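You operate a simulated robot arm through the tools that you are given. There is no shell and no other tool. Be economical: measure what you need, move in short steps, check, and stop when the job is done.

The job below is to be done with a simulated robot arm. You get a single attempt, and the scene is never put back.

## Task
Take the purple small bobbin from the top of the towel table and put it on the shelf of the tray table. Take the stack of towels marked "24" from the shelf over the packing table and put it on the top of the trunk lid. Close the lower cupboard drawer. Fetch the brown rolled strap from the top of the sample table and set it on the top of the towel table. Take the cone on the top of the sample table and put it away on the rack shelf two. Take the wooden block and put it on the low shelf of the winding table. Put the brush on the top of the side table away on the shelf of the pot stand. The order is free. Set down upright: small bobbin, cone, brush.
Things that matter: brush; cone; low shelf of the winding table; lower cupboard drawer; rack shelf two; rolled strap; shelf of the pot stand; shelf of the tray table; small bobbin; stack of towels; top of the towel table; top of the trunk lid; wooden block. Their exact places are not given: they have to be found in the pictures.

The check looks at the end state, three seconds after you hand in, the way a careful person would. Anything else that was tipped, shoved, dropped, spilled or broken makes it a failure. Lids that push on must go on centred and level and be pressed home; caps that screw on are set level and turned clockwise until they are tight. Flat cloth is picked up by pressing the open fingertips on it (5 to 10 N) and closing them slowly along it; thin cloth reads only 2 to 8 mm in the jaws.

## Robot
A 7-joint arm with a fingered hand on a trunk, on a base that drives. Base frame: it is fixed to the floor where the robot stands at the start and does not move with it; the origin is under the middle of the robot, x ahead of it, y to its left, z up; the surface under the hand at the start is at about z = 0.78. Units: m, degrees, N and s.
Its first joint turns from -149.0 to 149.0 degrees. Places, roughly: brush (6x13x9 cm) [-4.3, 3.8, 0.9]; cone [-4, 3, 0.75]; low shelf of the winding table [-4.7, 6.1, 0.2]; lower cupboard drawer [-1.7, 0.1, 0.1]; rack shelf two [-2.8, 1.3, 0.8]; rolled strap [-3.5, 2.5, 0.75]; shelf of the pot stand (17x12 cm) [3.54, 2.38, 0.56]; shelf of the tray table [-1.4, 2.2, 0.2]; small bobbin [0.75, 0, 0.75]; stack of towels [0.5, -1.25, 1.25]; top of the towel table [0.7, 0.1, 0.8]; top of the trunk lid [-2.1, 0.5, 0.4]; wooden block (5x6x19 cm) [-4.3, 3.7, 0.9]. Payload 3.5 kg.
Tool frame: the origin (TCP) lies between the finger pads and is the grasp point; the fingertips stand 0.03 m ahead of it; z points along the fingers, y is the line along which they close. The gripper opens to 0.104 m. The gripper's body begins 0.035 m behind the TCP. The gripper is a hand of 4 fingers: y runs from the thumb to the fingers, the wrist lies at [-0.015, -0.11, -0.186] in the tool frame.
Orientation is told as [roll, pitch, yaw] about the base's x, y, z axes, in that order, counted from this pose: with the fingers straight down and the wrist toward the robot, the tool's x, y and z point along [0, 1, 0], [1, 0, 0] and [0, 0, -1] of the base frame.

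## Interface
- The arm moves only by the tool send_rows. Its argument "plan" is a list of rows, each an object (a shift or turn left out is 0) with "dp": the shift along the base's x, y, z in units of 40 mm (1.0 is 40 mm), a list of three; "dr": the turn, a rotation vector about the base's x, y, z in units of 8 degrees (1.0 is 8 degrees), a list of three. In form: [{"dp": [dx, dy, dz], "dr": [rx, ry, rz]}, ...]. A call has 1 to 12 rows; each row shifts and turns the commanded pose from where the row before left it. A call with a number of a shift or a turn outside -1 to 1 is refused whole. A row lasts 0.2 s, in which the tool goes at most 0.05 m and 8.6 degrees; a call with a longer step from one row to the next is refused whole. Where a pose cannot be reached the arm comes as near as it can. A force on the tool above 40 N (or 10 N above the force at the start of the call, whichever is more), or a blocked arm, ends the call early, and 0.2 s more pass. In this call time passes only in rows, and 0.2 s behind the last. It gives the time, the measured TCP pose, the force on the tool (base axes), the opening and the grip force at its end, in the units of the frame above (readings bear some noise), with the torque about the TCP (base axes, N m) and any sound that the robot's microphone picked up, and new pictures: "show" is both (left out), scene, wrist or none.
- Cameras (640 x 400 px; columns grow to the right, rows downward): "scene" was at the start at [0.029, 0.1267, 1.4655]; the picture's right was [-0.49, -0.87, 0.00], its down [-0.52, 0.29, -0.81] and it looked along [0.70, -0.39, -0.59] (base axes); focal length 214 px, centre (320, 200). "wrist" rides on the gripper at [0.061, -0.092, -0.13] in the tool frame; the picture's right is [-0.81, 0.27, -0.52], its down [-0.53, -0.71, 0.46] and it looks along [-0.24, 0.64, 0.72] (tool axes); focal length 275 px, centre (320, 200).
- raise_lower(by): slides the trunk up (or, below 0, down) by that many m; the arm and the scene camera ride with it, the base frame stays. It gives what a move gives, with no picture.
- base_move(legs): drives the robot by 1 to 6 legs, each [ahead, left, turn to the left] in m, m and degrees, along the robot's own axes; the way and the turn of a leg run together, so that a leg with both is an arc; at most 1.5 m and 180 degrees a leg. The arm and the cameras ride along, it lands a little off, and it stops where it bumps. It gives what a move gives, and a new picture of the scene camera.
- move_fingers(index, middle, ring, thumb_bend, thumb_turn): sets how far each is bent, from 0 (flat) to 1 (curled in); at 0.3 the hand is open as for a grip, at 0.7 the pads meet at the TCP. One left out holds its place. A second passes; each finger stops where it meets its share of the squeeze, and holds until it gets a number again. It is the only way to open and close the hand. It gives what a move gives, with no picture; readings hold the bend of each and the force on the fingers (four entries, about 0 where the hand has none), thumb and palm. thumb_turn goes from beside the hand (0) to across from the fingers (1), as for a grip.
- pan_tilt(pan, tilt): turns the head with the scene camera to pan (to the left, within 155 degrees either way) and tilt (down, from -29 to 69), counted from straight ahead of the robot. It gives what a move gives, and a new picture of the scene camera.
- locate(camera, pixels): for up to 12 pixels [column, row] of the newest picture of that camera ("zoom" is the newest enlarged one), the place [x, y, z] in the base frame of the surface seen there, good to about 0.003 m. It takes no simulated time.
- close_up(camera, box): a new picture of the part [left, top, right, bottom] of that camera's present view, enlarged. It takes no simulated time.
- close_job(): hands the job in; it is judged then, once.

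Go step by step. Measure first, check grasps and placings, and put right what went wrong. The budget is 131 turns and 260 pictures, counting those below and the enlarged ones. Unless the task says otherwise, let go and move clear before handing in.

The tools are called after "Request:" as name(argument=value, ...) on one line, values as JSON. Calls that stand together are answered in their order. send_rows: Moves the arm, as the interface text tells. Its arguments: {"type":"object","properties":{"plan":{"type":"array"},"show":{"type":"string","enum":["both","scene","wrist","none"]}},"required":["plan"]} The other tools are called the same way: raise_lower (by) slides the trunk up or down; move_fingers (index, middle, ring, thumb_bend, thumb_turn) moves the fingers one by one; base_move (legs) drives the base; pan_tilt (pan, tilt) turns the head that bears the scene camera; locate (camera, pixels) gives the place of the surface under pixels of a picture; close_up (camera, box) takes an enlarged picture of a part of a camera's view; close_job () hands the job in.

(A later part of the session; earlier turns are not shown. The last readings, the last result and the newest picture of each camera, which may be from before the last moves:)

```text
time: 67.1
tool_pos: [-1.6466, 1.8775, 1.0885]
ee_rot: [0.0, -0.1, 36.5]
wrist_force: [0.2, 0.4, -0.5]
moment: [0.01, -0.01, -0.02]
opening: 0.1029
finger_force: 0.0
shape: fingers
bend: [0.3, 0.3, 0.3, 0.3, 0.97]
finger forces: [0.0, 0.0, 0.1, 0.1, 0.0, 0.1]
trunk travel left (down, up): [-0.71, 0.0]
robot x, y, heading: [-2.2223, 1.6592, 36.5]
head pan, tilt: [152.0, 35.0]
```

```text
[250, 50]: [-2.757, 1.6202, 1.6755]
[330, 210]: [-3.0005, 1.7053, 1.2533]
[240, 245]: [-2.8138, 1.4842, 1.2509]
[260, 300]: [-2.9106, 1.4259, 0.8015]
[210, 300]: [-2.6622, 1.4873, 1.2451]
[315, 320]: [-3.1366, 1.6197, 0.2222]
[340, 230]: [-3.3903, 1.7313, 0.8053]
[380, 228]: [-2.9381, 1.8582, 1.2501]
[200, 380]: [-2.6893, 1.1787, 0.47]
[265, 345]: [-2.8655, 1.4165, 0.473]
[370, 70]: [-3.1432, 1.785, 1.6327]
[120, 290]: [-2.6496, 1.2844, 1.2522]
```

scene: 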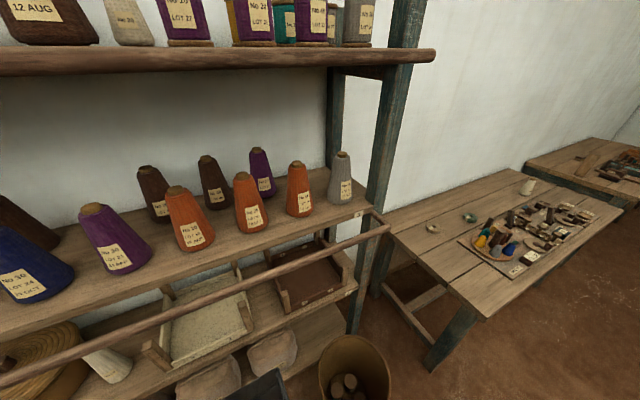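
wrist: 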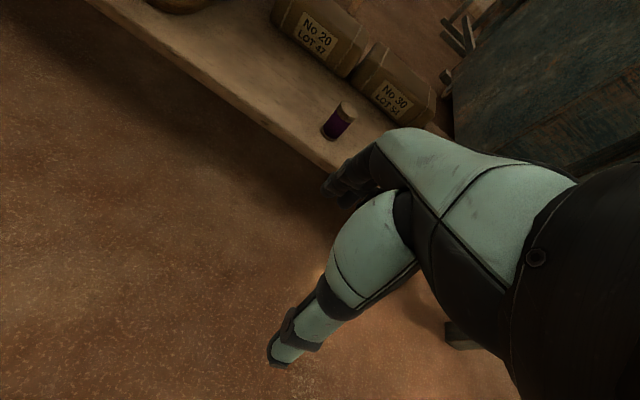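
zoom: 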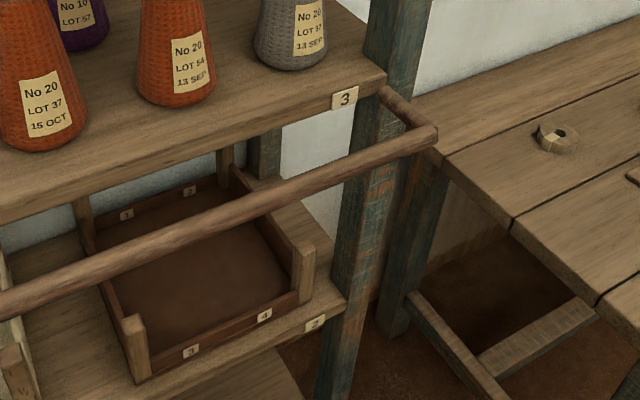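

Shelf "2" is the one at z≈0.80, below a guard rail at z≈1.25 that sticks out in front. I check how the forearm lies, to judge reaching under that rail.

Request:
pan_tilt(pan=0, tilt=45)

Request:
locate(camera="scene", pixels=[[400, 170], [405, 185], [415, 200], [425, 215], [430, 235], [435, 260], [440, 290], [445, 320], [455, 350], [470, 385], [420, 190], [425, 175]])

```text
time: 69.5
tool_pos: [-1.6473, 1.8777, 1.0884]
ee_rot: [0.0, -0.1, 36.6]
wrist_force: [-0.2, 0.9, -0.5]
moment: [0.02, 0.01, 0.0]
opening: 0.1028
finger_force: 0.1
shape: fingers
bend: [0.3, 0.3, 0.3, 0.3, 0.97]
finger forces: [0.0, 0.0, 0.1, 0.1, 0.0, 0.1]
trunk travel left (down, up): [-0.71, 0.0]
robot x, y, heading: [-2.2262, 1.6596, 36.8]
head pan, tilt: [0.0, 45.0]
```

scene: 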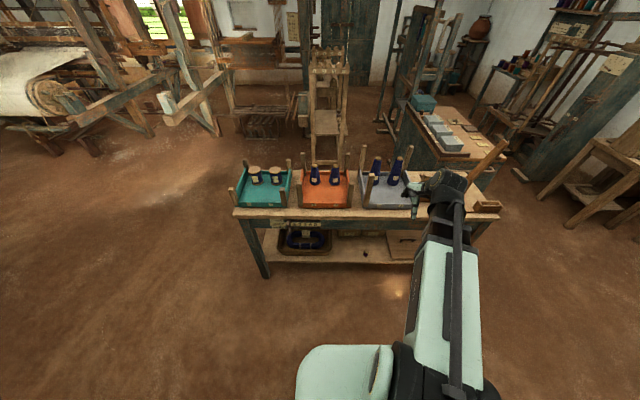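

```text
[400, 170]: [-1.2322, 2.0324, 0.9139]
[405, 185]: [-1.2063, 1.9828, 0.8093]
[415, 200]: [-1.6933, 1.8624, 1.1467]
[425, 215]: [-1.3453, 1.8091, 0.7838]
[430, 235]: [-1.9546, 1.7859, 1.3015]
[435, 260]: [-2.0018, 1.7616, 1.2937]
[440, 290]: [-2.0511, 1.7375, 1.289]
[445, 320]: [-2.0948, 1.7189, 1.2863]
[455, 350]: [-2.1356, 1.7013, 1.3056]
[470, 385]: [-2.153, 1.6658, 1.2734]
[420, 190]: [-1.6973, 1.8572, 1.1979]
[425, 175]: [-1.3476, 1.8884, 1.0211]
```

I locate a few more arm points to get the elbow and forearm.

Request:
locate(camera="scene", pixels=[[448, 185], [450, 200], [460, 220], [455, 235], [443, 212], [432, 205], [435, 190], [462, 250], [465, 300], [470, 350]])

Request:
close_up(camera="scene", box=[380, 150, 540, 250])

```text
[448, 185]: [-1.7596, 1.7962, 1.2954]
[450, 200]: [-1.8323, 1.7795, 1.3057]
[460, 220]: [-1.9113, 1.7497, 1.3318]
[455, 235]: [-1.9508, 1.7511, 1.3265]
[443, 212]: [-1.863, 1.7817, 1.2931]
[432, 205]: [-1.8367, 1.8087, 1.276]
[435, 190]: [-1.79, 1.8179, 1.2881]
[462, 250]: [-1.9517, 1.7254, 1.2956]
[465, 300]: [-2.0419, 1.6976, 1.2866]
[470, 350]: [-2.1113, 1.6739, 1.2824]
```

```text
4.00 times, centred on (460, 200) of scene
```

zoom: 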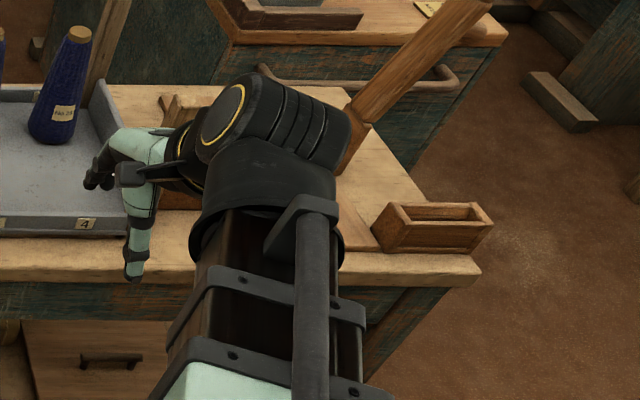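

The arm is a straight boom from the shoulder (z≈1.25 with trunk up) to the wrist, so shelf two can be reached under the rail with the trunk lower. Next: raise the hand and drive along the aisle toward the sample table.

Request:
send_rows(plan=[{"dp": [0, 0, 1]}, {"dp": [0, 0, 1]}, {"dp": [0, 0, 1]}, {"dp": [0, 0, 1]}, {"dp": [0, 0, 1]}], show="none")

Request:
base_move(legs=[[0.15, 0.97, 0], [0.15, 0.97, 0]])

```text
time: 70.7
tool_pos: [-1.6474, 1.8799, 1.292]
ee_rot: [0.0, -0.1, 36.4]
wrist_force: [-0.4, -0.4, 0.5]
moment: [-0.02, 0.05, 0.0]
opening: 0.103
finger_force: 0.1
shape: fingers
bend: [0.3, 0.3, 0.3, 0.3, 0.97]
finger forces: [0.0, 0.1, 0.0, 0.1, 0.0, 0.0]
trunk travel left (down, up): [-0.71, 0.0]
robot x, y, heading: [-2.2196, 1.658, 36.2]
head pan, tilt: [0.0, 45.0]
```

```text
time: 72.5
tool_pos: [-1.7284, 2.0289, 1.2924]
ee_rot: [0.0, -0.2, 36.6]
wrist_force: [-0.2, 0.5, -0.3]
moment: [-0.02, -0.02, -0.01]
opening: 0.1029
finger_force: 0.2
shape: fingers
bend: [0.3, 0.3, 0.3, 0.3, 0.97]
finger forces: [0.0, 0.1, 0.0, 0.0, 0.0, 0.0]
trunk travel left (down, up): [-0.71, 0.0]
robot x, y, heading: [-2.3006, 1.8017, 36.4]
head pan, tilt: [0.0, 45.0]
stopped in leg 1: the robot was blocked; the commanded pose is now the measured one
```

scene: 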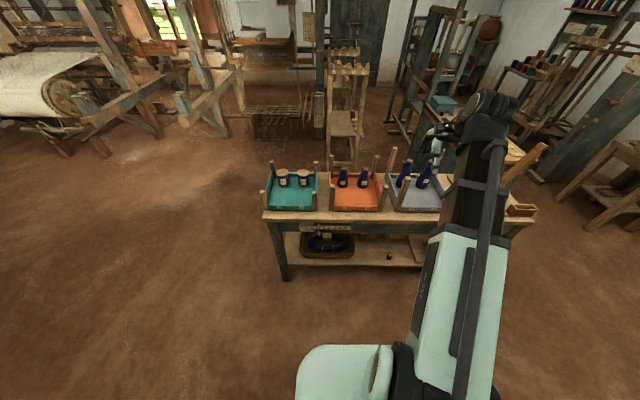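

The base was blocked after 0.16 m, likely by the bin. Look at it.

Request:
pan_tilt(pan=120, tilt=55)

```text
time: 74.5
tool_pos: [-1.7263, 2.0284, 1.2909]
ee_rot: [0.0, -0.1, 36.6]
wrist_force: [0.4, -0.8, -0.8]
moment: [-0.01, 0.02, -0.01]
opening: 0.1029
finger_force: 0.2
shape: fingers
bend: [0.3, 0.3, 0.3, 0.3, 0.97]
finger forces: [0.0, 0.0, 0.1, 0.0, 0.0, 0.0]
trunk travel left (down, up): [-0.71, 0.0]
robot x, y, heading: [-2.3017, 1.8022, 36.4]
head pan, tilt: [120.0, 55.0]
```

scene: 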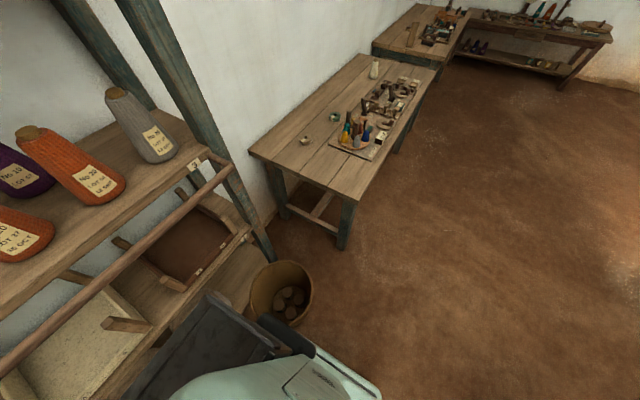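

The base's rear touched or nearly touched the bin at (282,290). Measure the bin.

Request:
locate(camera="scene", pixels=[[282, 265], [254, 290], [311, 285], [290, 325], [300, 330], [270, 315], [330, 370], [250, 330]])

```text
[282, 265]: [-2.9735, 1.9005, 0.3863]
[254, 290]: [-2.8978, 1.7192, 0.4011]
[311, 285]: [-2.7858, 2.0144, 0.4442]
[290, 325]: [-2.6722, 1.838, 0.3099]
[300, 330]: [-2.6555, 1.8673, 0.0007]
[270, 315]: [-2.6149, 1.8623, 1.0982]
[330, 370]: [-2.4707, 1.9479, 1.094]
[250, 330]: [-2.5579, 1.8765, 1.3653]
```

The bin has not moved. I go ahead first to clear it, then left along the aisle.

Request:
base_move(legs=[[0.27, 0, 0], [0.0, 0.9, 0], [0, 0.9, 0]])

Request:
pan_tilt(pan=40, tilt=40)

```text
time: 85.2
tool_pos: [-2.6148, 3.633, 1.2928]
ee_rot: [0.0, -0.1, 37.7]
wrist_force: [-0.3, 0.2, 0.0]
moment: [0.01, 0.01, 0.01]
opening: 0.1029
finger_force: 0.0
shape: fingers
bend: [0.3, 0.3, 0.3, 0.3, 0.97]
finger forces: [0.0, 0.0, 0.1, 0.0, 0.1, 0.0]
trunk travel left (down, up): [-0.71, 0.0]
robot x, y, heading: [-3.1852, 3.3997, 37.9]
head pan, tilt: [120.0, 55.0]
```

scene: 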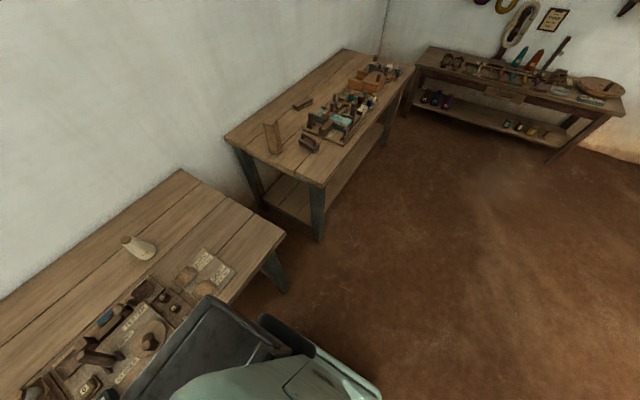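

```text
time: 86.7
tool_pos: [-2.614, 3.6326, 1.2921]
ee_rot: [0.1, -0.1, 37.7]
wrist_force: [0.1, 0.0, 0.3]
moment: [-0.05, 0.02, -0.01]
opening: 0.1028
finger_force: 0.1
shape: fingers
bend: [0.3, 0.3, 0.3, 0.3, 0.97]
finger forces: [0.1, 0.1, 0.0, 0.1, 0.0, 0.0]
trunk travel left (down, up): [-0.71, 0.0]
robot x, y, heading: [-3.1838, 3.3983, 37.6]
head pan, tilt: [40.0, 40.0]
```

scene: 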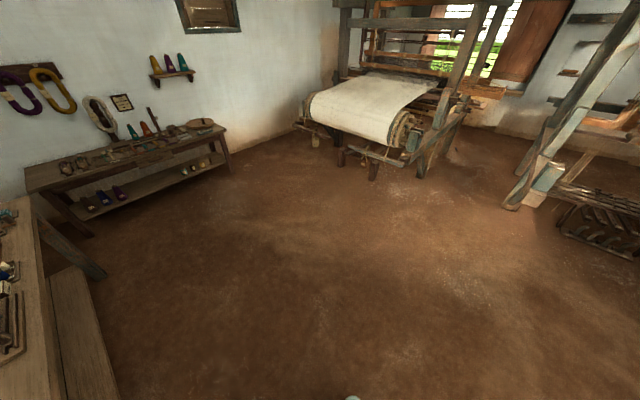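

Open floor ahead. I move ahead 0.3, turn around to face the sample table, and look at it.

Request:
base_move(legs=[[0.3, 0, 0], [0, 0, 179.3], [0.25, 0, 0]])

Request:
pan_tilt(pan=0, tilt=45)

```text
time: 97.5
tool_pos: [-3.7227, 3.2141, 1.2908]
ee_rot: [0.0, -0.1, -143.5]
wrist_force: [0.1, -0.4, 0.0]
moment: [0.01, 0.03, 0.03]
opening: 0.1028
finger_force: 0.0
shape: fingers
bend: [0.3, 0.3, 0.3, 0.3, 0.97]
finger forces: [0.0, 0.0, 0.1, 0.1, 0.0, 0.1]
trunk travel left (down, up): [-0.71, 0.0]
robot x, y, heading: [-3.1453, 3.436, -143.5]
head pan, tilt: [40.0, 40.0]
```

scene: 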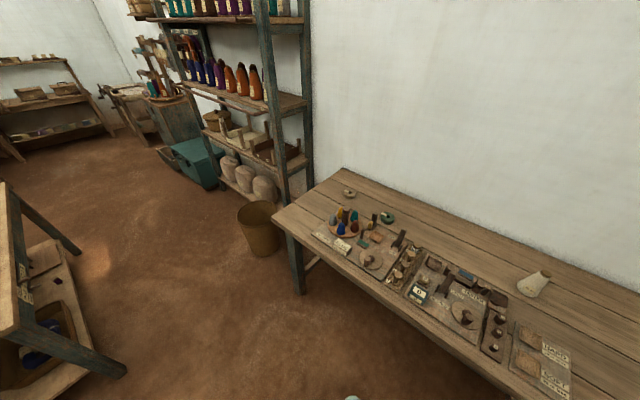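

```text
time: 98.6
tool_pos: [-3.7219, 3.2139, 1.292]
ee_rot: [0.0, -0.1, -143.6]
wrist_force: [-0.1, 0.7, 0.2]
moment: [0.03, -0.02, 0.01]
opening: 0.1029
finger_force: 0.0
shape: fingers
bend: [0.3, 0.3, 0.3, 0.3, 0.97]
finger forces: [0.0, 0.1, 0.1, 0.1, 0.0, 0.0]
trunk travel left (down, up): [-0.71, 0.0]
robot x, y, heading: [-3.1485, 3.436, -143.5]
head pan, tilt: [0.0, 45.0]
```

scene: 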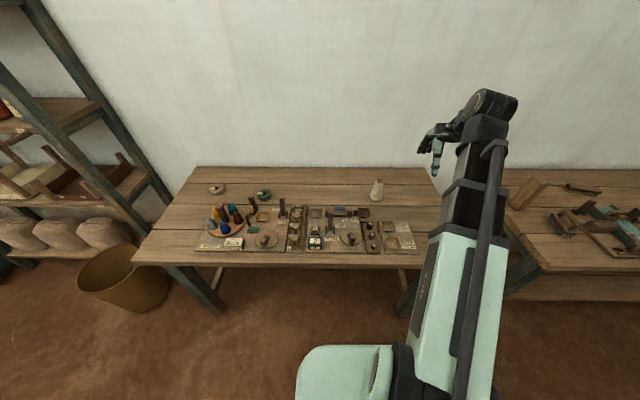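

The cone is at (376,190), clear all round. Measure.

Request:
locate(camera="scene", pixels=[[377, 180], [376, 188], [375, 196], [371, 197], [381, 197], [216, 190], [376, 184]])

Request:
close_up(camera="scene", box=[340, 150, 440, 212])

Request:
close_up(camera="scene", box=[180, 160, 280, 222])

```text
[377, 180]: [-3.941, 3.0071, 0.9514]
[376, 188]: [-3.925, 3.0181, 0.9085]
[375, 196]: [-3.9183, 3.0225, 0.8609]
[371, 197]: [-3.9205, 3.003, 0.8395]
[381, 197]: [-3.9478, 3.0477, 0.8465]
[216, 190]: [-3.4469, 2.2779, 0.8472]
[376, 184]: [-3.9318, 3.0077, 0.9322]
```

```text
6.40 times, centred on (390, 181) of scene
```

zoom: 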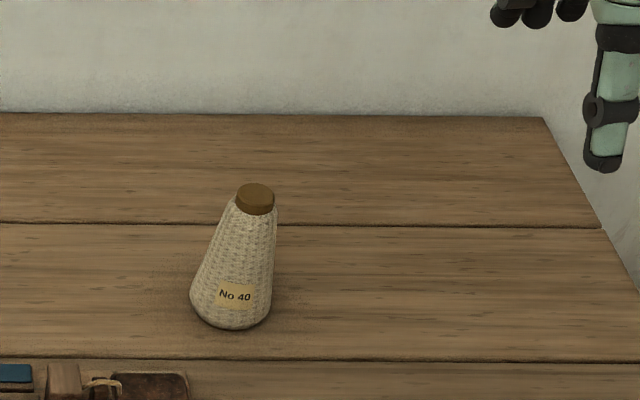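

```text
6.40 times, centred on (230, 191) of scene
```

zoom: 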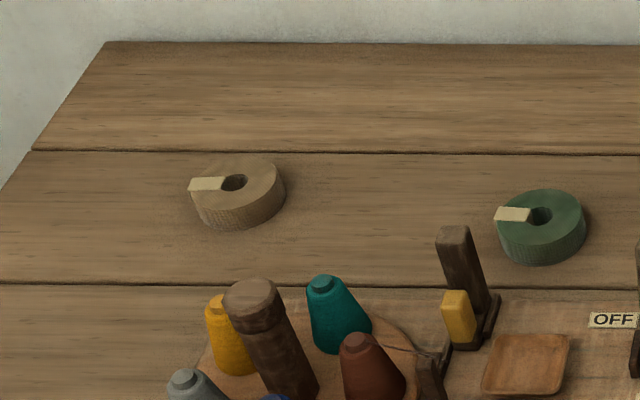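

Cone axis is about (-3.948,3.002), base z 0.82, top 0.955. I move to hover above it.

Request:
send_rows(plan=[{"dp": [-0.63, -0.59, -0.75]}, {"dp": [-0.63, -0.59, -0.75]}, {"dp": [-0.63, -0.59, -0.75]}, {"dp": [-0.63, -0.59, -0.75]}, {"dp": [-0.63, -0.59, -0.75]}, {"dp": [-0.63, -0.59, -0.75]}, {"dp": [-0.63, -0.59, -0.75]}, {"dp": [-0.63, -0.59, -0.75]}, {"dp": [-0.63, -0.59, -0.75]}])

```text
time: 100.6
tool_pos: [-3.9488, 3.0011, 1.0199]
ee_rot: [0.0, -0.1, -143.6]
wrist_force: [-0.2, -0.3, -0.3]
moment: [0.01, -0.02, 0.0]
opening: 0.1031
finger_force: 0.0
shape: fingers
bend: [0.3, 0.3, 0.3, 0.3, 0.97]
finger forces: [0.0, 0.1, 0.0, 0.1, 0.0, 0.0]
trunk travel left (down, up): [-0.71, 0.0]
robot x, y, heading: [-3.1468, 3.4321, -143.7]
head pan, tilt: [0.0, 45.0]
```

scene: 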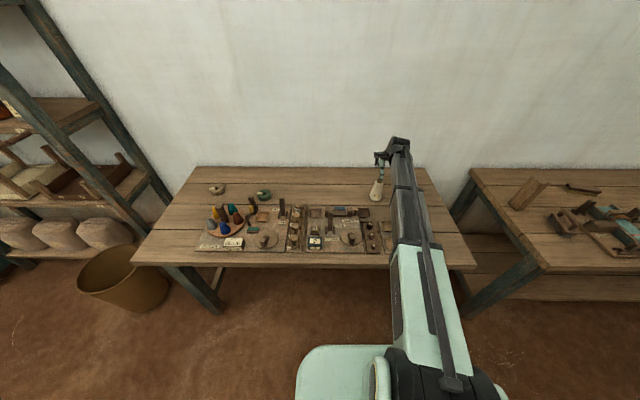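
wrist: 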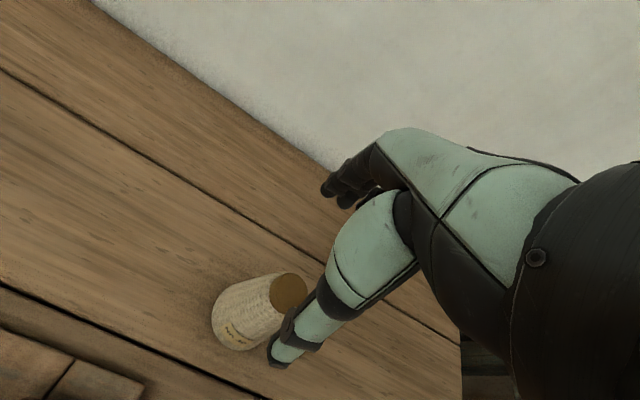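

The cone is slightly toward the thumb; refine with the wrist camera.

Request:
locate(camera="wrist", pixels=[[288, 292], [276, 284], [300, 283], [286, 275], [290, 308], [237, 335], [214, 310], [240, 285]])

```text
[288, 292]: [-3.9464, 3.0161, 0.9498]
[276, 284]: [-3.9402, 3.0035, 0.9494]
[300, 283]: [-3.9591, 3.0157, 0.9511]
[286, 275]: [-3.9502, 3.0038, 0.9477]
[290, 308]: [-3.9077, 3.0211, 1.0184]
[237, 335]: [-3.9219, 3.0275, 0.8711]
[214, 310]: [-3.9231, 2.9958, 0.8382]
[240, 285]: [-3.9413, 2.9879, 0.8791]
```

Refined axis (-3.946,3.012). Shift 1 cm, descend to z≈0.88 and close.

Request:
send_rows(plan=[{"dp": [0.06, 0.27, 0]}, {"dp": [0, 0, -0.9]}, {"dp": [0, 0, -0.9]}, {"dp": [0, 0, -0.9]}, {"dp": [0, 0, -0.8]}], show="wrist")

Request:
move_fingers(index=0.7, middle=0.7, ring=0.7, thumb_bend=0.7)

Request:
send_rows(plan=[{"dp": [0, 0, 1]}, {"dp": [0, 0, 1]}, {"dp": [0, 0, 1]}, {"dp": [0, 0, 1]}, {"dp": [0, 0, 1]}])

```text
time: 102.0
tool_pos: [-3.9484, 3.0106, 0.8915]
ee_rot: [0.0, -1.1, -143.7]
wrist_force: [1.0, 0.9, 24.0]
moment: [-0.19, 0.24, 0.01]
opening: 0.1031
finger_force: 12.3
shape: fingers
bend: [0.3, 0.3, 0.3, 0.3, 0.97]
finger forces: [0.0, 0.1, 0.0, 0.0, 0.0, 24.5]
trunk travel left (down, up): [-0.71, 0.0]
robot x, y, heading: [-3.145, 3.4365, -143.5]
head pan, tilt: [0.0, 45.0]
stopped in row 5: the force on the tool passed its limit at 46 N (the readings are from after the stop); the commanded pose is now the measured one
```

wrist: 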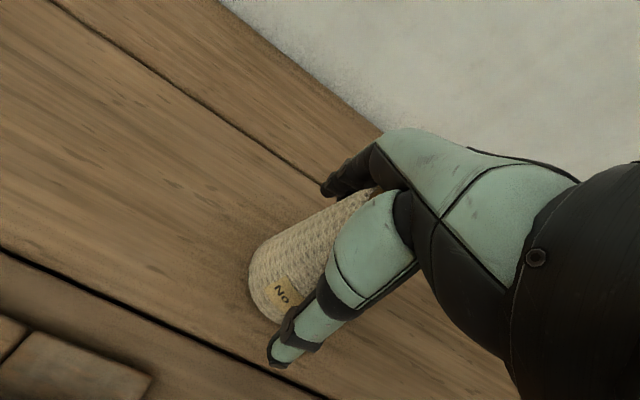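

```text
time: 103.0
tool_pos: [-3.9513, 3.0094, 0.8904]
ee_rot: [-0.2, -1.3, -143.7]
wrist_force: [-2.4, -1.6, 17.4]
moment: [-0.09, 0.36, 0.04]
opening: 0.0498
finger_force: 22.7
shape: fingers
bend: [0.56, 0.57, 0.65, 0.51, 0.95]
finger forces: [9.7, 8.8, 4.5, 0.0, 20.4, 2.3]
trunk travel left (down, up): [-0.71, 0.0]
robot x, y, heading: [-3.1497, 3.4354, -143.7]
head pan, tilt: [0.0, 45.0]
stopped: the force on the tool passed its limit at 40 N (the readings are from after the stop); the commanded pose is now the measured one
```

```text
time: 104.2
tool_pos: [-3.9502, 3.0118, 1.0909]
ee_rot: [-0.1, -0.9, -143.7]
wrist_force: [0.0, 0.1, -0.3]
moment: [0.0, 0.01, 0.03]
opening: 0.0496
finger_force: 19.1
shape: fingers
bend: [0.57, 0.58, 0.66, 0.51, 0.95]
finger forces: [8.1, 6.8, 3.1, 0.1, 18.9, 1.1]
trunk travel left (down, up): [-0.71, 0.0]
robot x, y, heading: [-3.1443, 3.4374, -143.4]
head pan, tilt: [0.0, 45.0]
```

scene: 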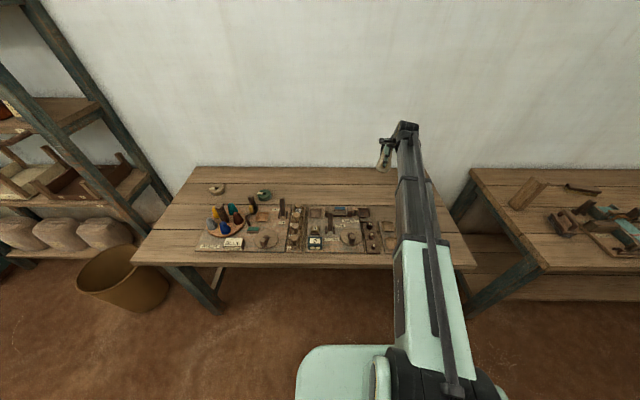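
wrist: 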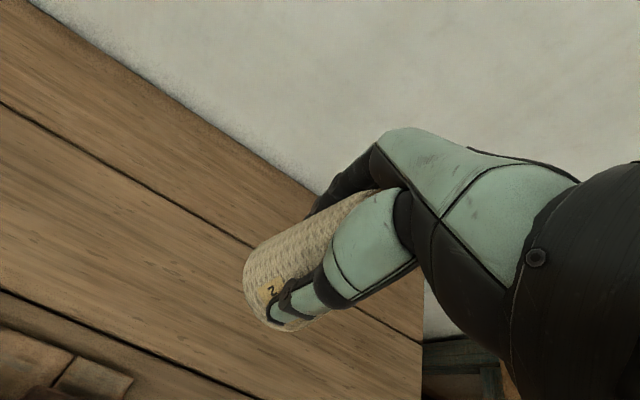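

The cone is held (19 N); the palm touched its top but nothing else. I retract the arm and drive sideways to the rack.

Request:
send_rows(plan=[{"dp": [0.8, 0.6, 0.3]}, {"dp": [0.8, 0.6, 0.2]}, {"dp": [0.8, 0.6, 0]}, {"dp": [0.8, 0.6, 0]}, {"dp": [0.8, 0.6, 0]}, {"dp": [0.8, 0.6, 0]}, {"dp": [0.8, 0.6, 0]}], show="none")

Request:
base_move(legs=[[-0.04, 0.95, 0.4], [0, 0.9, 0]])

Request:
pan_tilt(pan=0, tilt=42)

```text
time: 105.8
tool_pos: [-3.7258, 3.178, 1.1072]
ee_rot: [-0.1, -0.9, -143.7]
wrist_force: [0.8, -0.5, -0.3]
moment: [-0.01, -0.01, 0.02]
opening: 0.0495
finger_force: 18.7
shape: fingers
bend: [0.57, 0.58, 0.66, 0.51, 0.95]
finger forces: [8.2, 6.7, 3.2, 0.0, 18.8, 0.9]
trunk travel left (down, up): [-0.71, 0.0]
robot x, y, heading: [-3.1484, 3.4372, -143.5]
head pan, tilt: [0.0, 45.0]
```

```text
time: 115.0
tool_pos: [-2.6228, 1.7192, 1.1073]
ee_rot: [0.0, -0.9, -145.1]
wrist_force: [0.8, 0.8, -0.5]
moment: [-0.02, -0.02, -0.01]
opening: 0.0493
finger_force: 18.7
shape: fingers
bend: [0.57, 0.58, 0.66, 0.51, 0.95]
finger forces: [8.2, 6.7, 3.2, 0.1, 18.7, 1.1]
trunk travel left (down, up): [-0.71, 0.0]
robot x, y, heading: [-2.0364, 1.9608, -144.8]
head pan, tilt: [0.0, 45.0]
```

scene: 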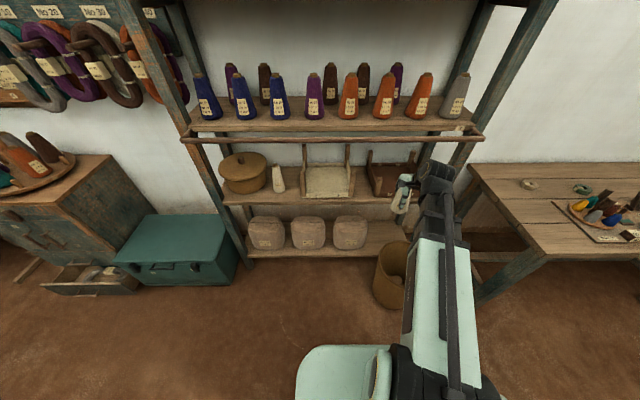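

```text
time: 115.7
tool_pos: [-2.6246, 1.7181, 1.108]
ee_rot: [-0.2, -0.9, -145.1]
wrist_force: [-0.5, -0.4, -1.4]
moment: [0.0, 0.01, 0.02]
opening: 0.0495
finger_force: 19.2
shape: fingers
bend: [0.57, 0.58, 0.66, 0.51, 0.95]
finger forces: [8.2, 6.7, 3.1, 0.1, 18.8, 1.1]
trunk travel left (down, up): [-0.71, 0.0]
robot x, y, heading: [-2.04, 1.9631, -144.9]
head pan, tilt: [0.0, 42.0]
```

scene: 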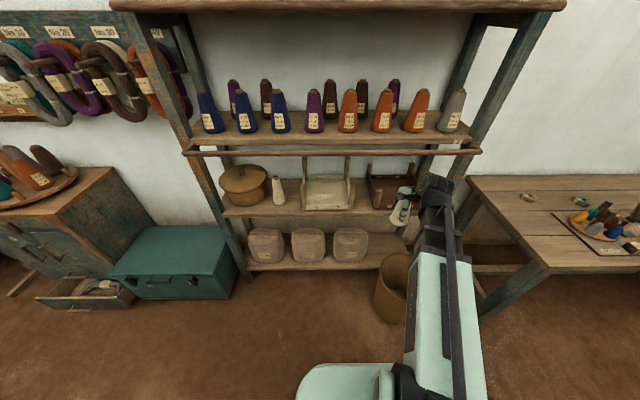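

Shelf 2 holds basket (244,183), a white cone (278,190) and two trays (328,190),(390,185). I check the gap widths.

Request:
close_up(camera="scene", box=[200, 140, 440, 240])

Request:
locate(camera="scene", pixels=[[285, 203], [303, 209], [293, 195], [293, 210], [353, 207], [376, 207], [362, 195], [362, 212], [272, 205], [240, 209], [265, 200], [290, 153]])

```text
2.67 times, centred on (320, 190) of scene
```

zoom: 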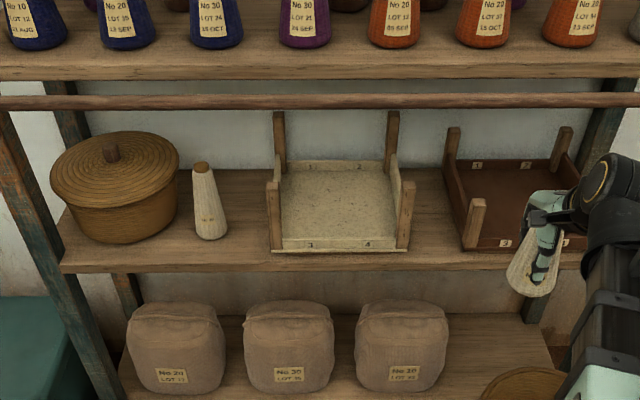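

```text
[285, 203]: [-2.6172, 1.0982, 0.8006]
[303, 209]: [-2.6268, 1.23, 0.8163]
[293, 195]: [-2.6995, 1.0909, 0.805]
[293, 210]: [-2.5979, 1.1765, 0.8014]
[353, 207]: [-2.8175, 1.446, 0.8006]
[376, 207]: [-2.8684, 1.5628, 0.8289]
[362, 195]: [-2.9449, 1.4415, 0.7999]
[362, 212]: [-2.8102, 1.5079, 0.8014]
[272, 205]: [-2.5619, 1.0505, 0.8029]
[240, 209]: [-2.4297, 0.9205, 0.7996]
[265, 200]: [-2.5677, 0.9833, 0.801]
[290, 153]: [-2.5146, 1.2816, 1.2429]
```

Gap between the light and brown trays looks about 12 cm. I locate the tray posts' tops and edges to be sure.

Request:
locate(camera="zoom", pixels=[[408, 186], [408, 240], [401, 165], [388, 115], [476, 202], [470, 240], [455, 132], [450, 165], [425, 250], [425, 263], [425, 200], [412, 246]])

```text
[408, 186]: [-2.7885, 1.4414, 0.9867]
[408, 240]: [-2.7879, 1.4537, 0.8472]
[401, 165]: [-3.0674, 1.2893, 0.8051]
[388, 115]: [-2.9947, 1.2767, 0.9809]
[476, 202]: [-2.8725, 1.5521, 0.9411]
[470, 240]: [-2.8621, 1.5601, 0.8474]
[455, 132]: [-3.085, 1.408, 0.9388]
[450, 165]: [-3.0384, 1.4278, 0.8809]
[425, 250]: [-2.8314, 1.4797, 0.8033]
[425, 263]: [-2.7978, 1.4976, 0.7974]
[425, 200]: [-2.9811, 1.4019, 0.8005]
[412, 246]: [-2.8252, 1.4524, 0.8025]
```

Gap between posts is 11 cm (t-centre ≈2.895). I lower the trunk 0.2 m so the boom passes under the rail, drive ahead 0.1 m, and align in front of the gap.

Request:
raise_lower(by=-0.2)

Request:
base_move(legs=[[0.1, 0, 1.5]])

```text
time: 117.8
tool_pos: [-2.6245, 1.7192, 0.9077]
ee_rot: [-0.1, -0.9, -145.1]
wrist_force: [-1.1, -0.1, 0.2]
moment: [0.02, 0.0, 0.02]
opening: 0.0498
finger_force: 18.8
shape: fingers
bend: [0.57, 0.58, 0.66, 0.51, 0.95]
finger forces: [8.2, 6.7, 3.3, 0.0, 18.8, 1.0]
trunk travel left (down, up): [-0.51, 0.2]
robot x, y, heading: [-2.0411, 1.9657, -145.1]
head pan, tilt: [0.0, 42.0]
```

```text
time: 119.0
tool_pos: [-2.6997, 1.6451, 0.9062]
ee_rot: [-0.1, -0.8, -143.6]
wrist_force: [0.2, 0.0, -1.0]
moment: [0.0, -0.01, 0.0]
opening: 0.0493
finger_force: 19.3
shape: fingers
bend: [0.57, 0.58, 0.66, 0.51, 0.95]
finger forces: [8.0, 6.8, 3.3, 0.1, 18.8, 0.8]
trunk travel left (down, up): [-0.51, 0.2]
robot x, y, heading: [-2.1173, 1.905, -143.5]
head pan, tilt: [0.0, 42.0]
```

scene: 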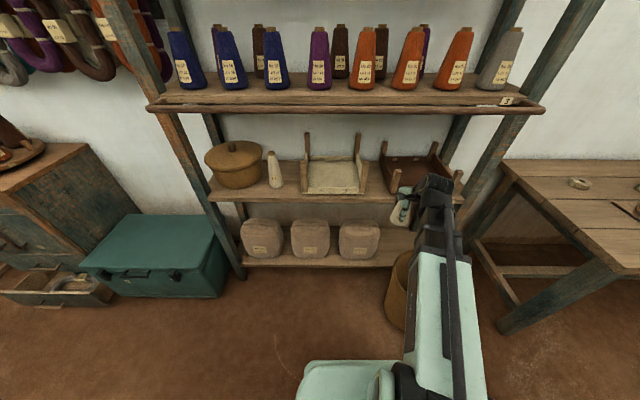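

Align laterally and go halfway in, then check.

Request:
send_rows(plan=[{"dp": [0.62, -0.82, 0]}, {"dp": [-0.8, -0.6, 0]}, {"dp": [-0.8, -0.6, 0]}])

Request:
close_up(camera="scene", box=[300, 120, 480, 240])

```text
time: 119.8
tool_pos: [-2.7388, 1.5633, 0.9062]
ee_rot: [-0.1, -1.0, -143.7]
wrist_force: [-0.1, 0.5, -0.7]
moment: [0.01, 0.02, 0.01]
opening: 0.0496
finger_force: 18.9
shape: fingers
bend: [0.57, 0.58, 0.66, 0.51, 0.95]
finger forces: [8.1, 6.7, 3.3, 0.1, 18.7, 0.9]
trunk travel left (down, up): [-0.51, 0.2]
robot x, y, heading: [-2.1168, 1.9046, -143.6]
head pan, tilt: [0.0, 42.0]
```

scene: 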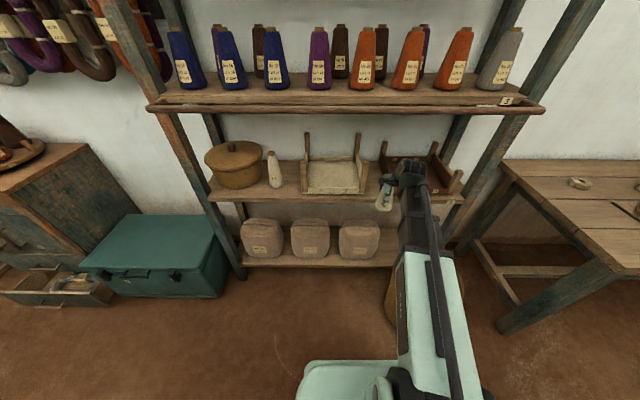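
wrist: 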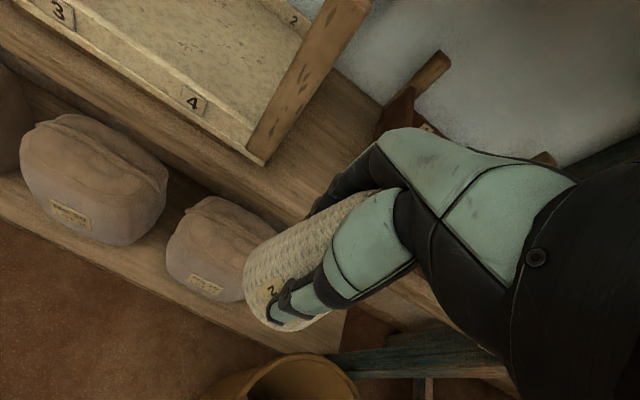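

```text
3.33 times, centred on (390, 180) of scene
```

zoom: 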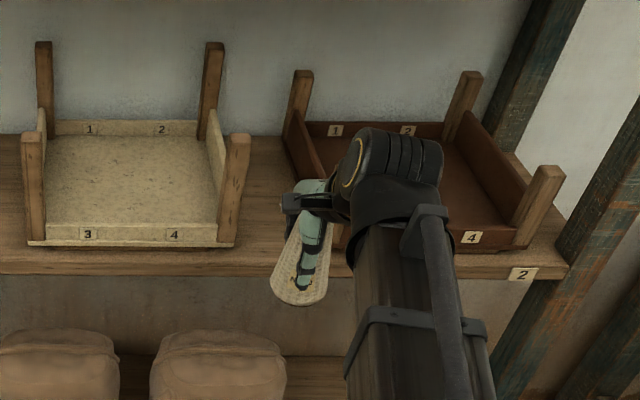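

I verify the cone's actual lateral place relative to the gap.

Request:
locate(camera="zoom", pixels=[[275, 290], [298, 299], [322, 290], [300, 230], [336, 250], [240, 225], [345, 240]])

Request:
locate(camera="wrist", pixels=[[250, 280], [275, 325], [320, 320], [285, 240], [310, 220]])

```text
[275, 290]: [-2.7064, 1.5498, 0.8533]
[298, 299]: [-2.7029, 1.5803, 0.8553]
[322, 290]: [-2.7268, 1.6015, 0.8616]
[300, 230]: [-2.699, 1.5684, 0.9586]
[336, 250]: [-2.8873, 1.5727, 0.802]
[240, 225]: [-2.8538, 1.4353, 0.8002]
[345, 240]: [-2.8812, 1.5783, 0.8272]
```

```text
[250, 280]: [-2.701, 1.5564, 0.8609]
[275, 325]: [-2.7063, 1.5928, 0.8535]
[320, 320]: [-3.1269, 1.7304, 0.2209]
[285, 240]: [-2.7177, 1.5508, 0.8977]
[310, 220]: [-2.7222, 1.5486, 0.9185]
```

Cone spans t 2.853–2.93, gap 2.84–2.955: nudge 5 mm and go in, then down.

Request:
send_rows(plan=[{"dp": [-0.08, 0.12, 0]}, {"dp": [-0.76, -0.57, 0]}, {"dp": [-0.76, -0.57, 0]}, {"dp": [-0.76, -0.57, 0]}, {"dp": [-0.76, -0.57, 0]}, {"dp": [0, 0, -0.6]}])

Request:
close_up(camera="scene", box=[300, 120, 480, 240])

```text
time: 121.2
tool_pos: [-2.8645, 1.4812, 0.8844]
ee_rot: [-0.1, -0.9, -143.6]
wrist_force: [-0.8, -0.2, -1.3]
moment: [0.0, 0.01, 0.05]
opening: 0.0494
finger_force: 19.2
shape: fingers
bend: [0.57, 0.58, 0.66, 0.51, 0.95]
finger forces: [8.0, 6.7, 3.3, 0.1, 18.6, 1.0]
trunk travel left (down, up): [-0.51, 0.2]
robot x, y, heading: [-2.124, 1.9042, -143.5]
head pan, tilt: [0.0, 42.0]
```

scene: 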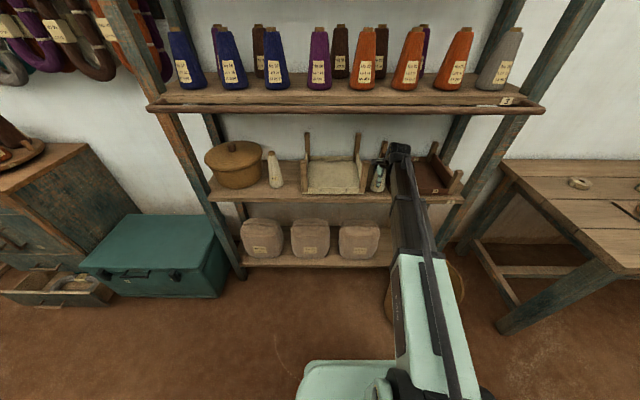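
wrist: 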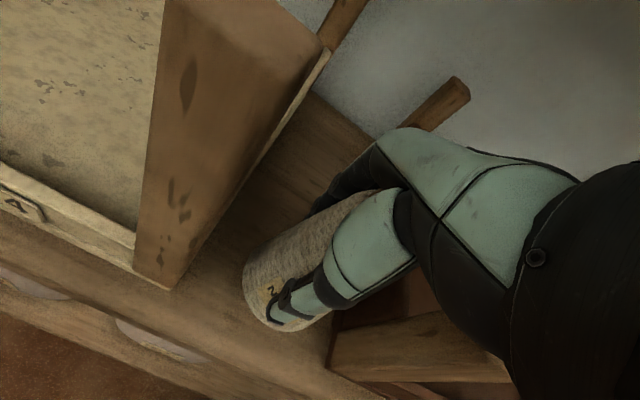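

```text
3.33 times, centred on (390, 180) of scene
```

zoom: 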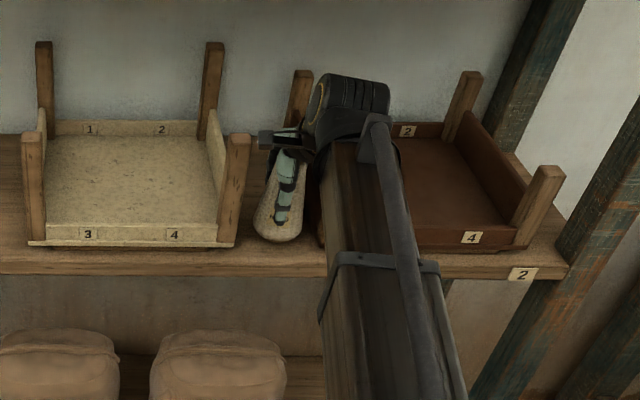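

The cone sits well in the gap. Lower the last ~15 mm gently.

Request:
send_rows(plan=[{"dp": [0, 0, -0.2]}, {"dp": [0, 0, -0.12]}, {"dp": [0, 0, -0.05]}], show="none")

```text
time: 122.0
tool_pos: [-2.8623, 1.4803, 0.87]
ee_rot: [-0.1, -1.2, -143.6]
wrist_force: [1.3, 1.4, 15.1]
moment: [-0.03, 0.33, -0.03]
opening: 0.0497
finger_force: 23.3
shape: fingers
bend: [0.57, 0.58, 0.66, 0.51, 0.95]
finger forces: [8.8, 7.7, 4.6, 0.0, 22.8, 2.1]
trunk travel left (down, up): [-0.51, 0.2]
robot x, y, heading: [-2.1208, 1.9035, -143.5]
head pan, tilt: [0.0, 42.0]
```

Contact (15 N). Ease up 1–2 mm and release.

Request:
send_rows(plan=[{"dp": [0, 0, 0.04]}], show="none")

Request:
move_fingers(index=0.45, middle=0.45, ring=0.45, thumb_bend=0.4)

Request:
move_fingers(index=0.3, middle=0.3, ring=0.3, thumb_bend=0.3)

Request:
send_rows(plan=[{"dp": [0, 0, 0.5]}], show="both")

```text
time: 122.4
tool_pos: [-2.8608, 1.4794, 0.8712]
ee_rot: [-0.1, -1.0, -143.6]
wrist_force: [0.8, 0.7, 13.3]
moment: [-0.02, 0.31, -0.02]
opening: 0.0493
finger_force: 22.2
shape: fingers
bend: [0.57, 0.58, 0.66, 0.51, 0.95]
finger forces: [8.9, 7.7, 4.7, 0.1, 21.9, 1.9]
trunk travel left (down, up): [-0.51, 0.2]
robot x, y, heading: [-2.123, 1.9044, -143.6]
head pan, tilt: [0.0, 42.0]
```

```text
time: 123.4
tool_pos: [-2.8631, 1.48, 0.8691]
ee_rot: [-0.1, -0.9, -143.6]
wrist_force: [0.4, 0.0, 0.4]
moment: [-0.01, 0.01, 0.01]
opening: 0.0712
finger_force: 0.9
shape: fingers
bend: [0.45, 0.45, 0.45, 0.4, 0.97]
finger forces: [0.1, 0.1, 0.0, 0.0, 0.8, 0.5]
trunk travel left (down, up): [-0.51, 0.2]
robot x, y, heading: [-2.1192, 1.9046, -143.3]
head pan, tilt: [0.0, 42.0]
```

```text
time: 124.4
tool_pos: [-2.8631, 1.4807, 0.8704]
ee_rot: [0.0, -0.9, -143.7]
wrist_force: [0.2, 0.1, 0.4]
moment: [0.01, -0.01, 0.01]
opening: 0.1028
finger_force: 0.3
shape: fingers
bend: [0.3, 0.3, 0.3, 0.3, 0.97]
finger forces: [0.1, 0.0, 0.0, 0.1, 0.1, 0.2]
trunk travel left (down, up): [-0.51, 0.2]
robot x, y, heading: [-2.119, 1.9022, -143.3]
head pan, tilt: [0.0, 42.0]
```

```text
time: 124.8
tool_pos: [-2.8629, 1.479, 0.8897]
ee_rot: [0.0, -0.9, -143.6]
wrist_force: [-0.5, -0.2, -0.6]
moment: [-0.01, -0.01, 0.01]
opening: 0.1027
finger_force: 0.2
shape: fingers
bend: [0.3, 0.3, 0.3, 0.3, 0.97]
finger forces: [0.0, 0.1, 0.0, 0.0, 0.0, 0.1]
trunk travel left (down, up): [-0.51, 0.2]
robot x, y, heading: [-2.1217, 1.9055, -143.4]
head pan, tilt: [0.0, 42.0]
```

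scene: 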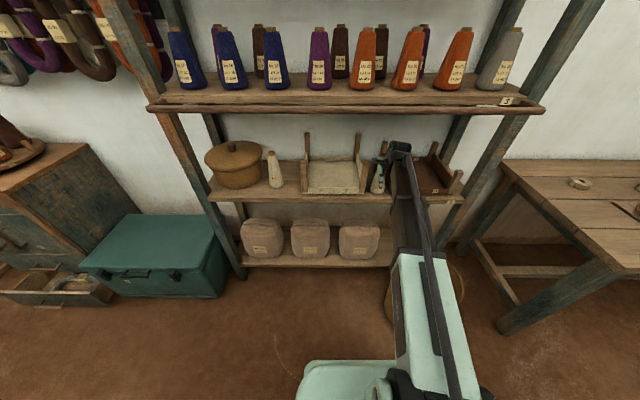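
wrist: 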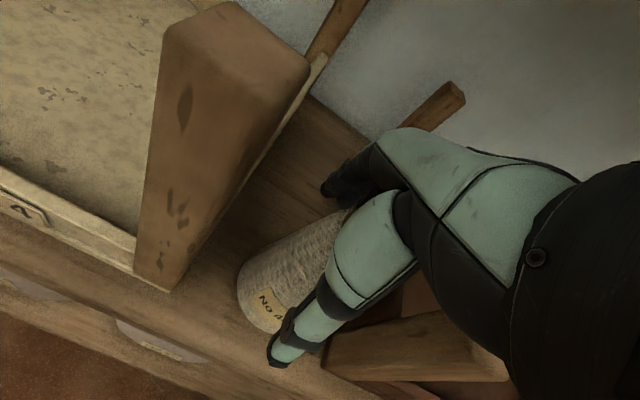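

The cone stands free. To back out, the fingers must lift over its top (0.935) while the wrist stays under the rail (~1.23), so I measure the wrist's top height.

Request:
close_up(camera="scene", box=[340, 90, 460, 200])

Request:
locate(camera="scene", pixels=[[398, 144], [405, 144], [392, 150], [402, 150], [410, 148], [404, 158], [412, 165], [415, 110], [375, 112], [415, 180]])

```text
3.64 times, centred on (400, 145) of scene
```

zoom: 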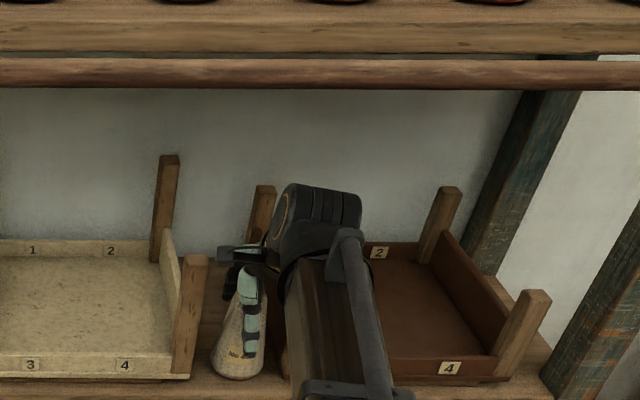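

```text
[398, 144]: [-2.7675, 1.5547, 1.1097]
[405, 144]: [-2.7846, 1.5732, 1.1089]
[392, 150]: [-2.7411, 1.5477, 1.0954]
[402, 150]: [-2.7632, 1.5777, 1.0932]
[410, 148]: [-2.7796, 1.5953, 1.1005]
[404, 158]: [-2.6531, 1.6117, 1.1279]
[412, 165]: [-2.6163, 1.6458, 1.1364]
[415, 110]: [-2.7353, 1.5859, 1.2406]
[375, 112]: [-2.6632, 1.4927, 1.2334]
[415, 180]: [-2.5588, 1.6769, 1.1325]
```

Wrist top is TCP+0.22. If I also tilt the fingers 16° forward, the wrist drops about 4 cm and the fingertips rise: enough clearance on both sides. Lift, tilt, then back out.

Request:
send_rows(plan=[{"dp": [0, 0, 0.7]}, {"dp": [0, 0, 0.6]}, {"dp": [0, 0, 0.35], "dr": [-0.595, 0.804, 0]}, {"dp": [0, 0, 0.35], "dr": [-0.595, 0.804, 0]}])

Request:
close_up(camera="scene", box=[340, 90, 460, 200])

```text
time: 125.8
tool_pos: [-2.8641, 1.4792, 0.9712]
ee_rot: [0.0, -17.0, -143.5]
wrist_force: [-0.5, 0.7, 0.3]
moment: [0.01, -0.01, 0.0]
opening: 0.103
finger_force: 0.1
shape: fingers
bend: [0.3, 0.3, 0.3, 0.3, 0.97]
finger forces: [0.0, 0.1, 0.0, 0.0, 0.0, 0.1]
trunk travel left (down, up): [-0.51, 0.2]
robot x, y, heading: [-2.1202, 1.9034, -143.4]
head pan, tilt: [0.0, 42.0]
```

scene: 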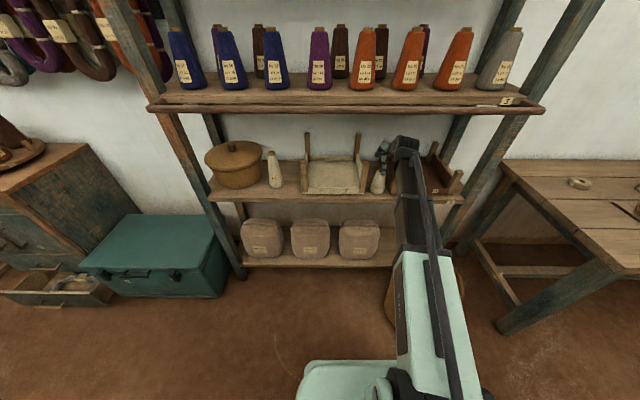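
wrist: 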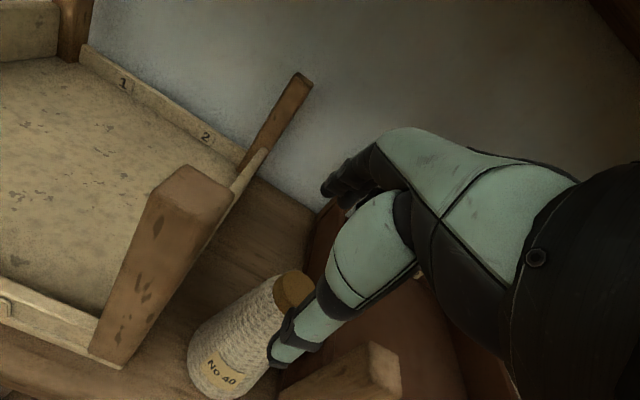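

```text
3.64 times, centred on (400, 145) of scene
```

zoom: 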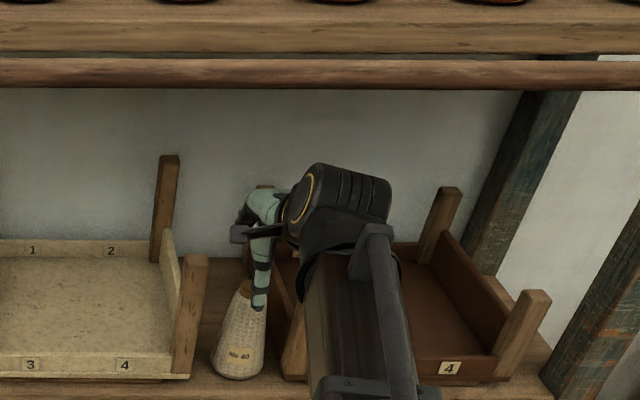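

Cone stands upright on shelf 2. Back straight out a little higher.

Request:
send_rows(plan=[{"dp": [0, 0, 0.3]}, {"dp": [0.8, 0.6, 0]}, {"dp": [0.8, 0.6, 0]}, {"dp": [0.8, 0.6, 0]}, {"dp": [0.8, 0.6, 0]}, {"dp": [0.8, 0.6, 0]}, {"dp": [0.8, 0.6, 0]}, {"dp": [0.8, 0.6, 0]}])

Request:
close_up(camera="scene", box=[200, 90, 480, 270])

```text
time: 127.6
tool_pos: [-2.6542, 1.6448, 0.986]
ee_rot: [0.0, -16.8, -143.5]
wrist_force: [-0.7, 0.5, -0.6]
moment: [0.03, -0.01, 0.03]
opening: 0.1028
finger_force: 0.0
shape: fingers
bend: [0.3, 0.3, 0.3, 0.3, 0.97]
finger forces: [0.0, 0.0, 0.1, 0.0, 0.0, 0.1]
out of reach, approached as far as the arm can: row 8
trunk travel left (down, up): [-0.51, 0.2]
robot x, y, heading: [-2.1203, 1.9078, -143.5]
head pan, tilt: [0.0, 42.0]
```

scene: 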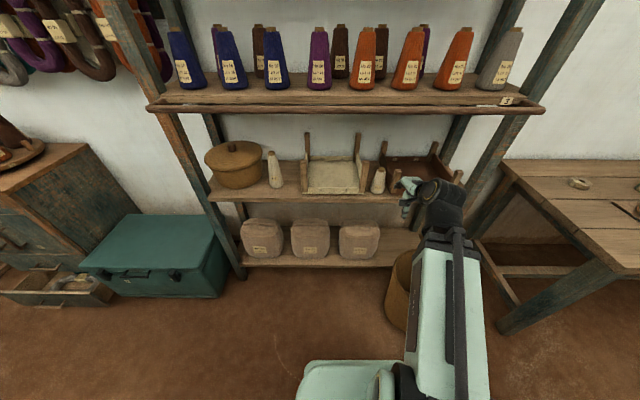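
wrist: 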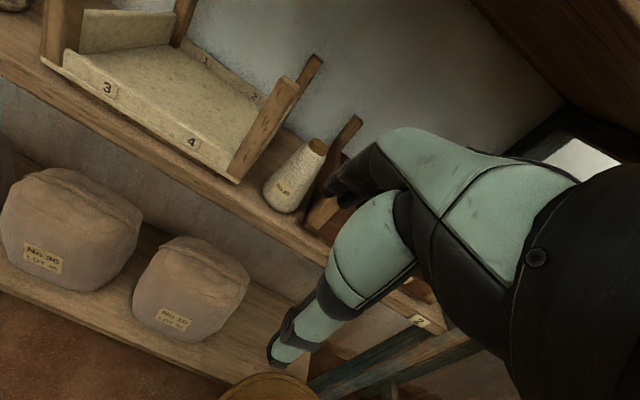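

```text
2.22 times, centred on (340, 180) of scene
```

zoom: 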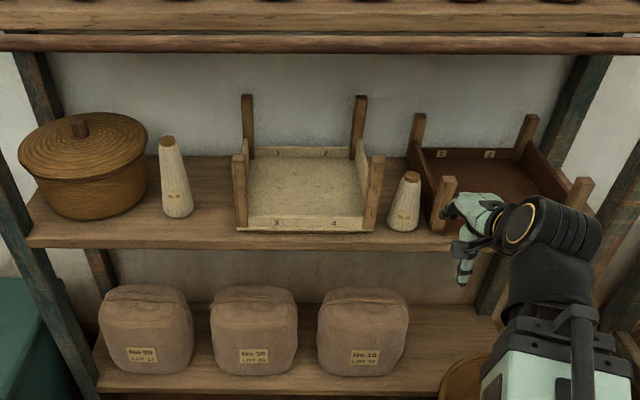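

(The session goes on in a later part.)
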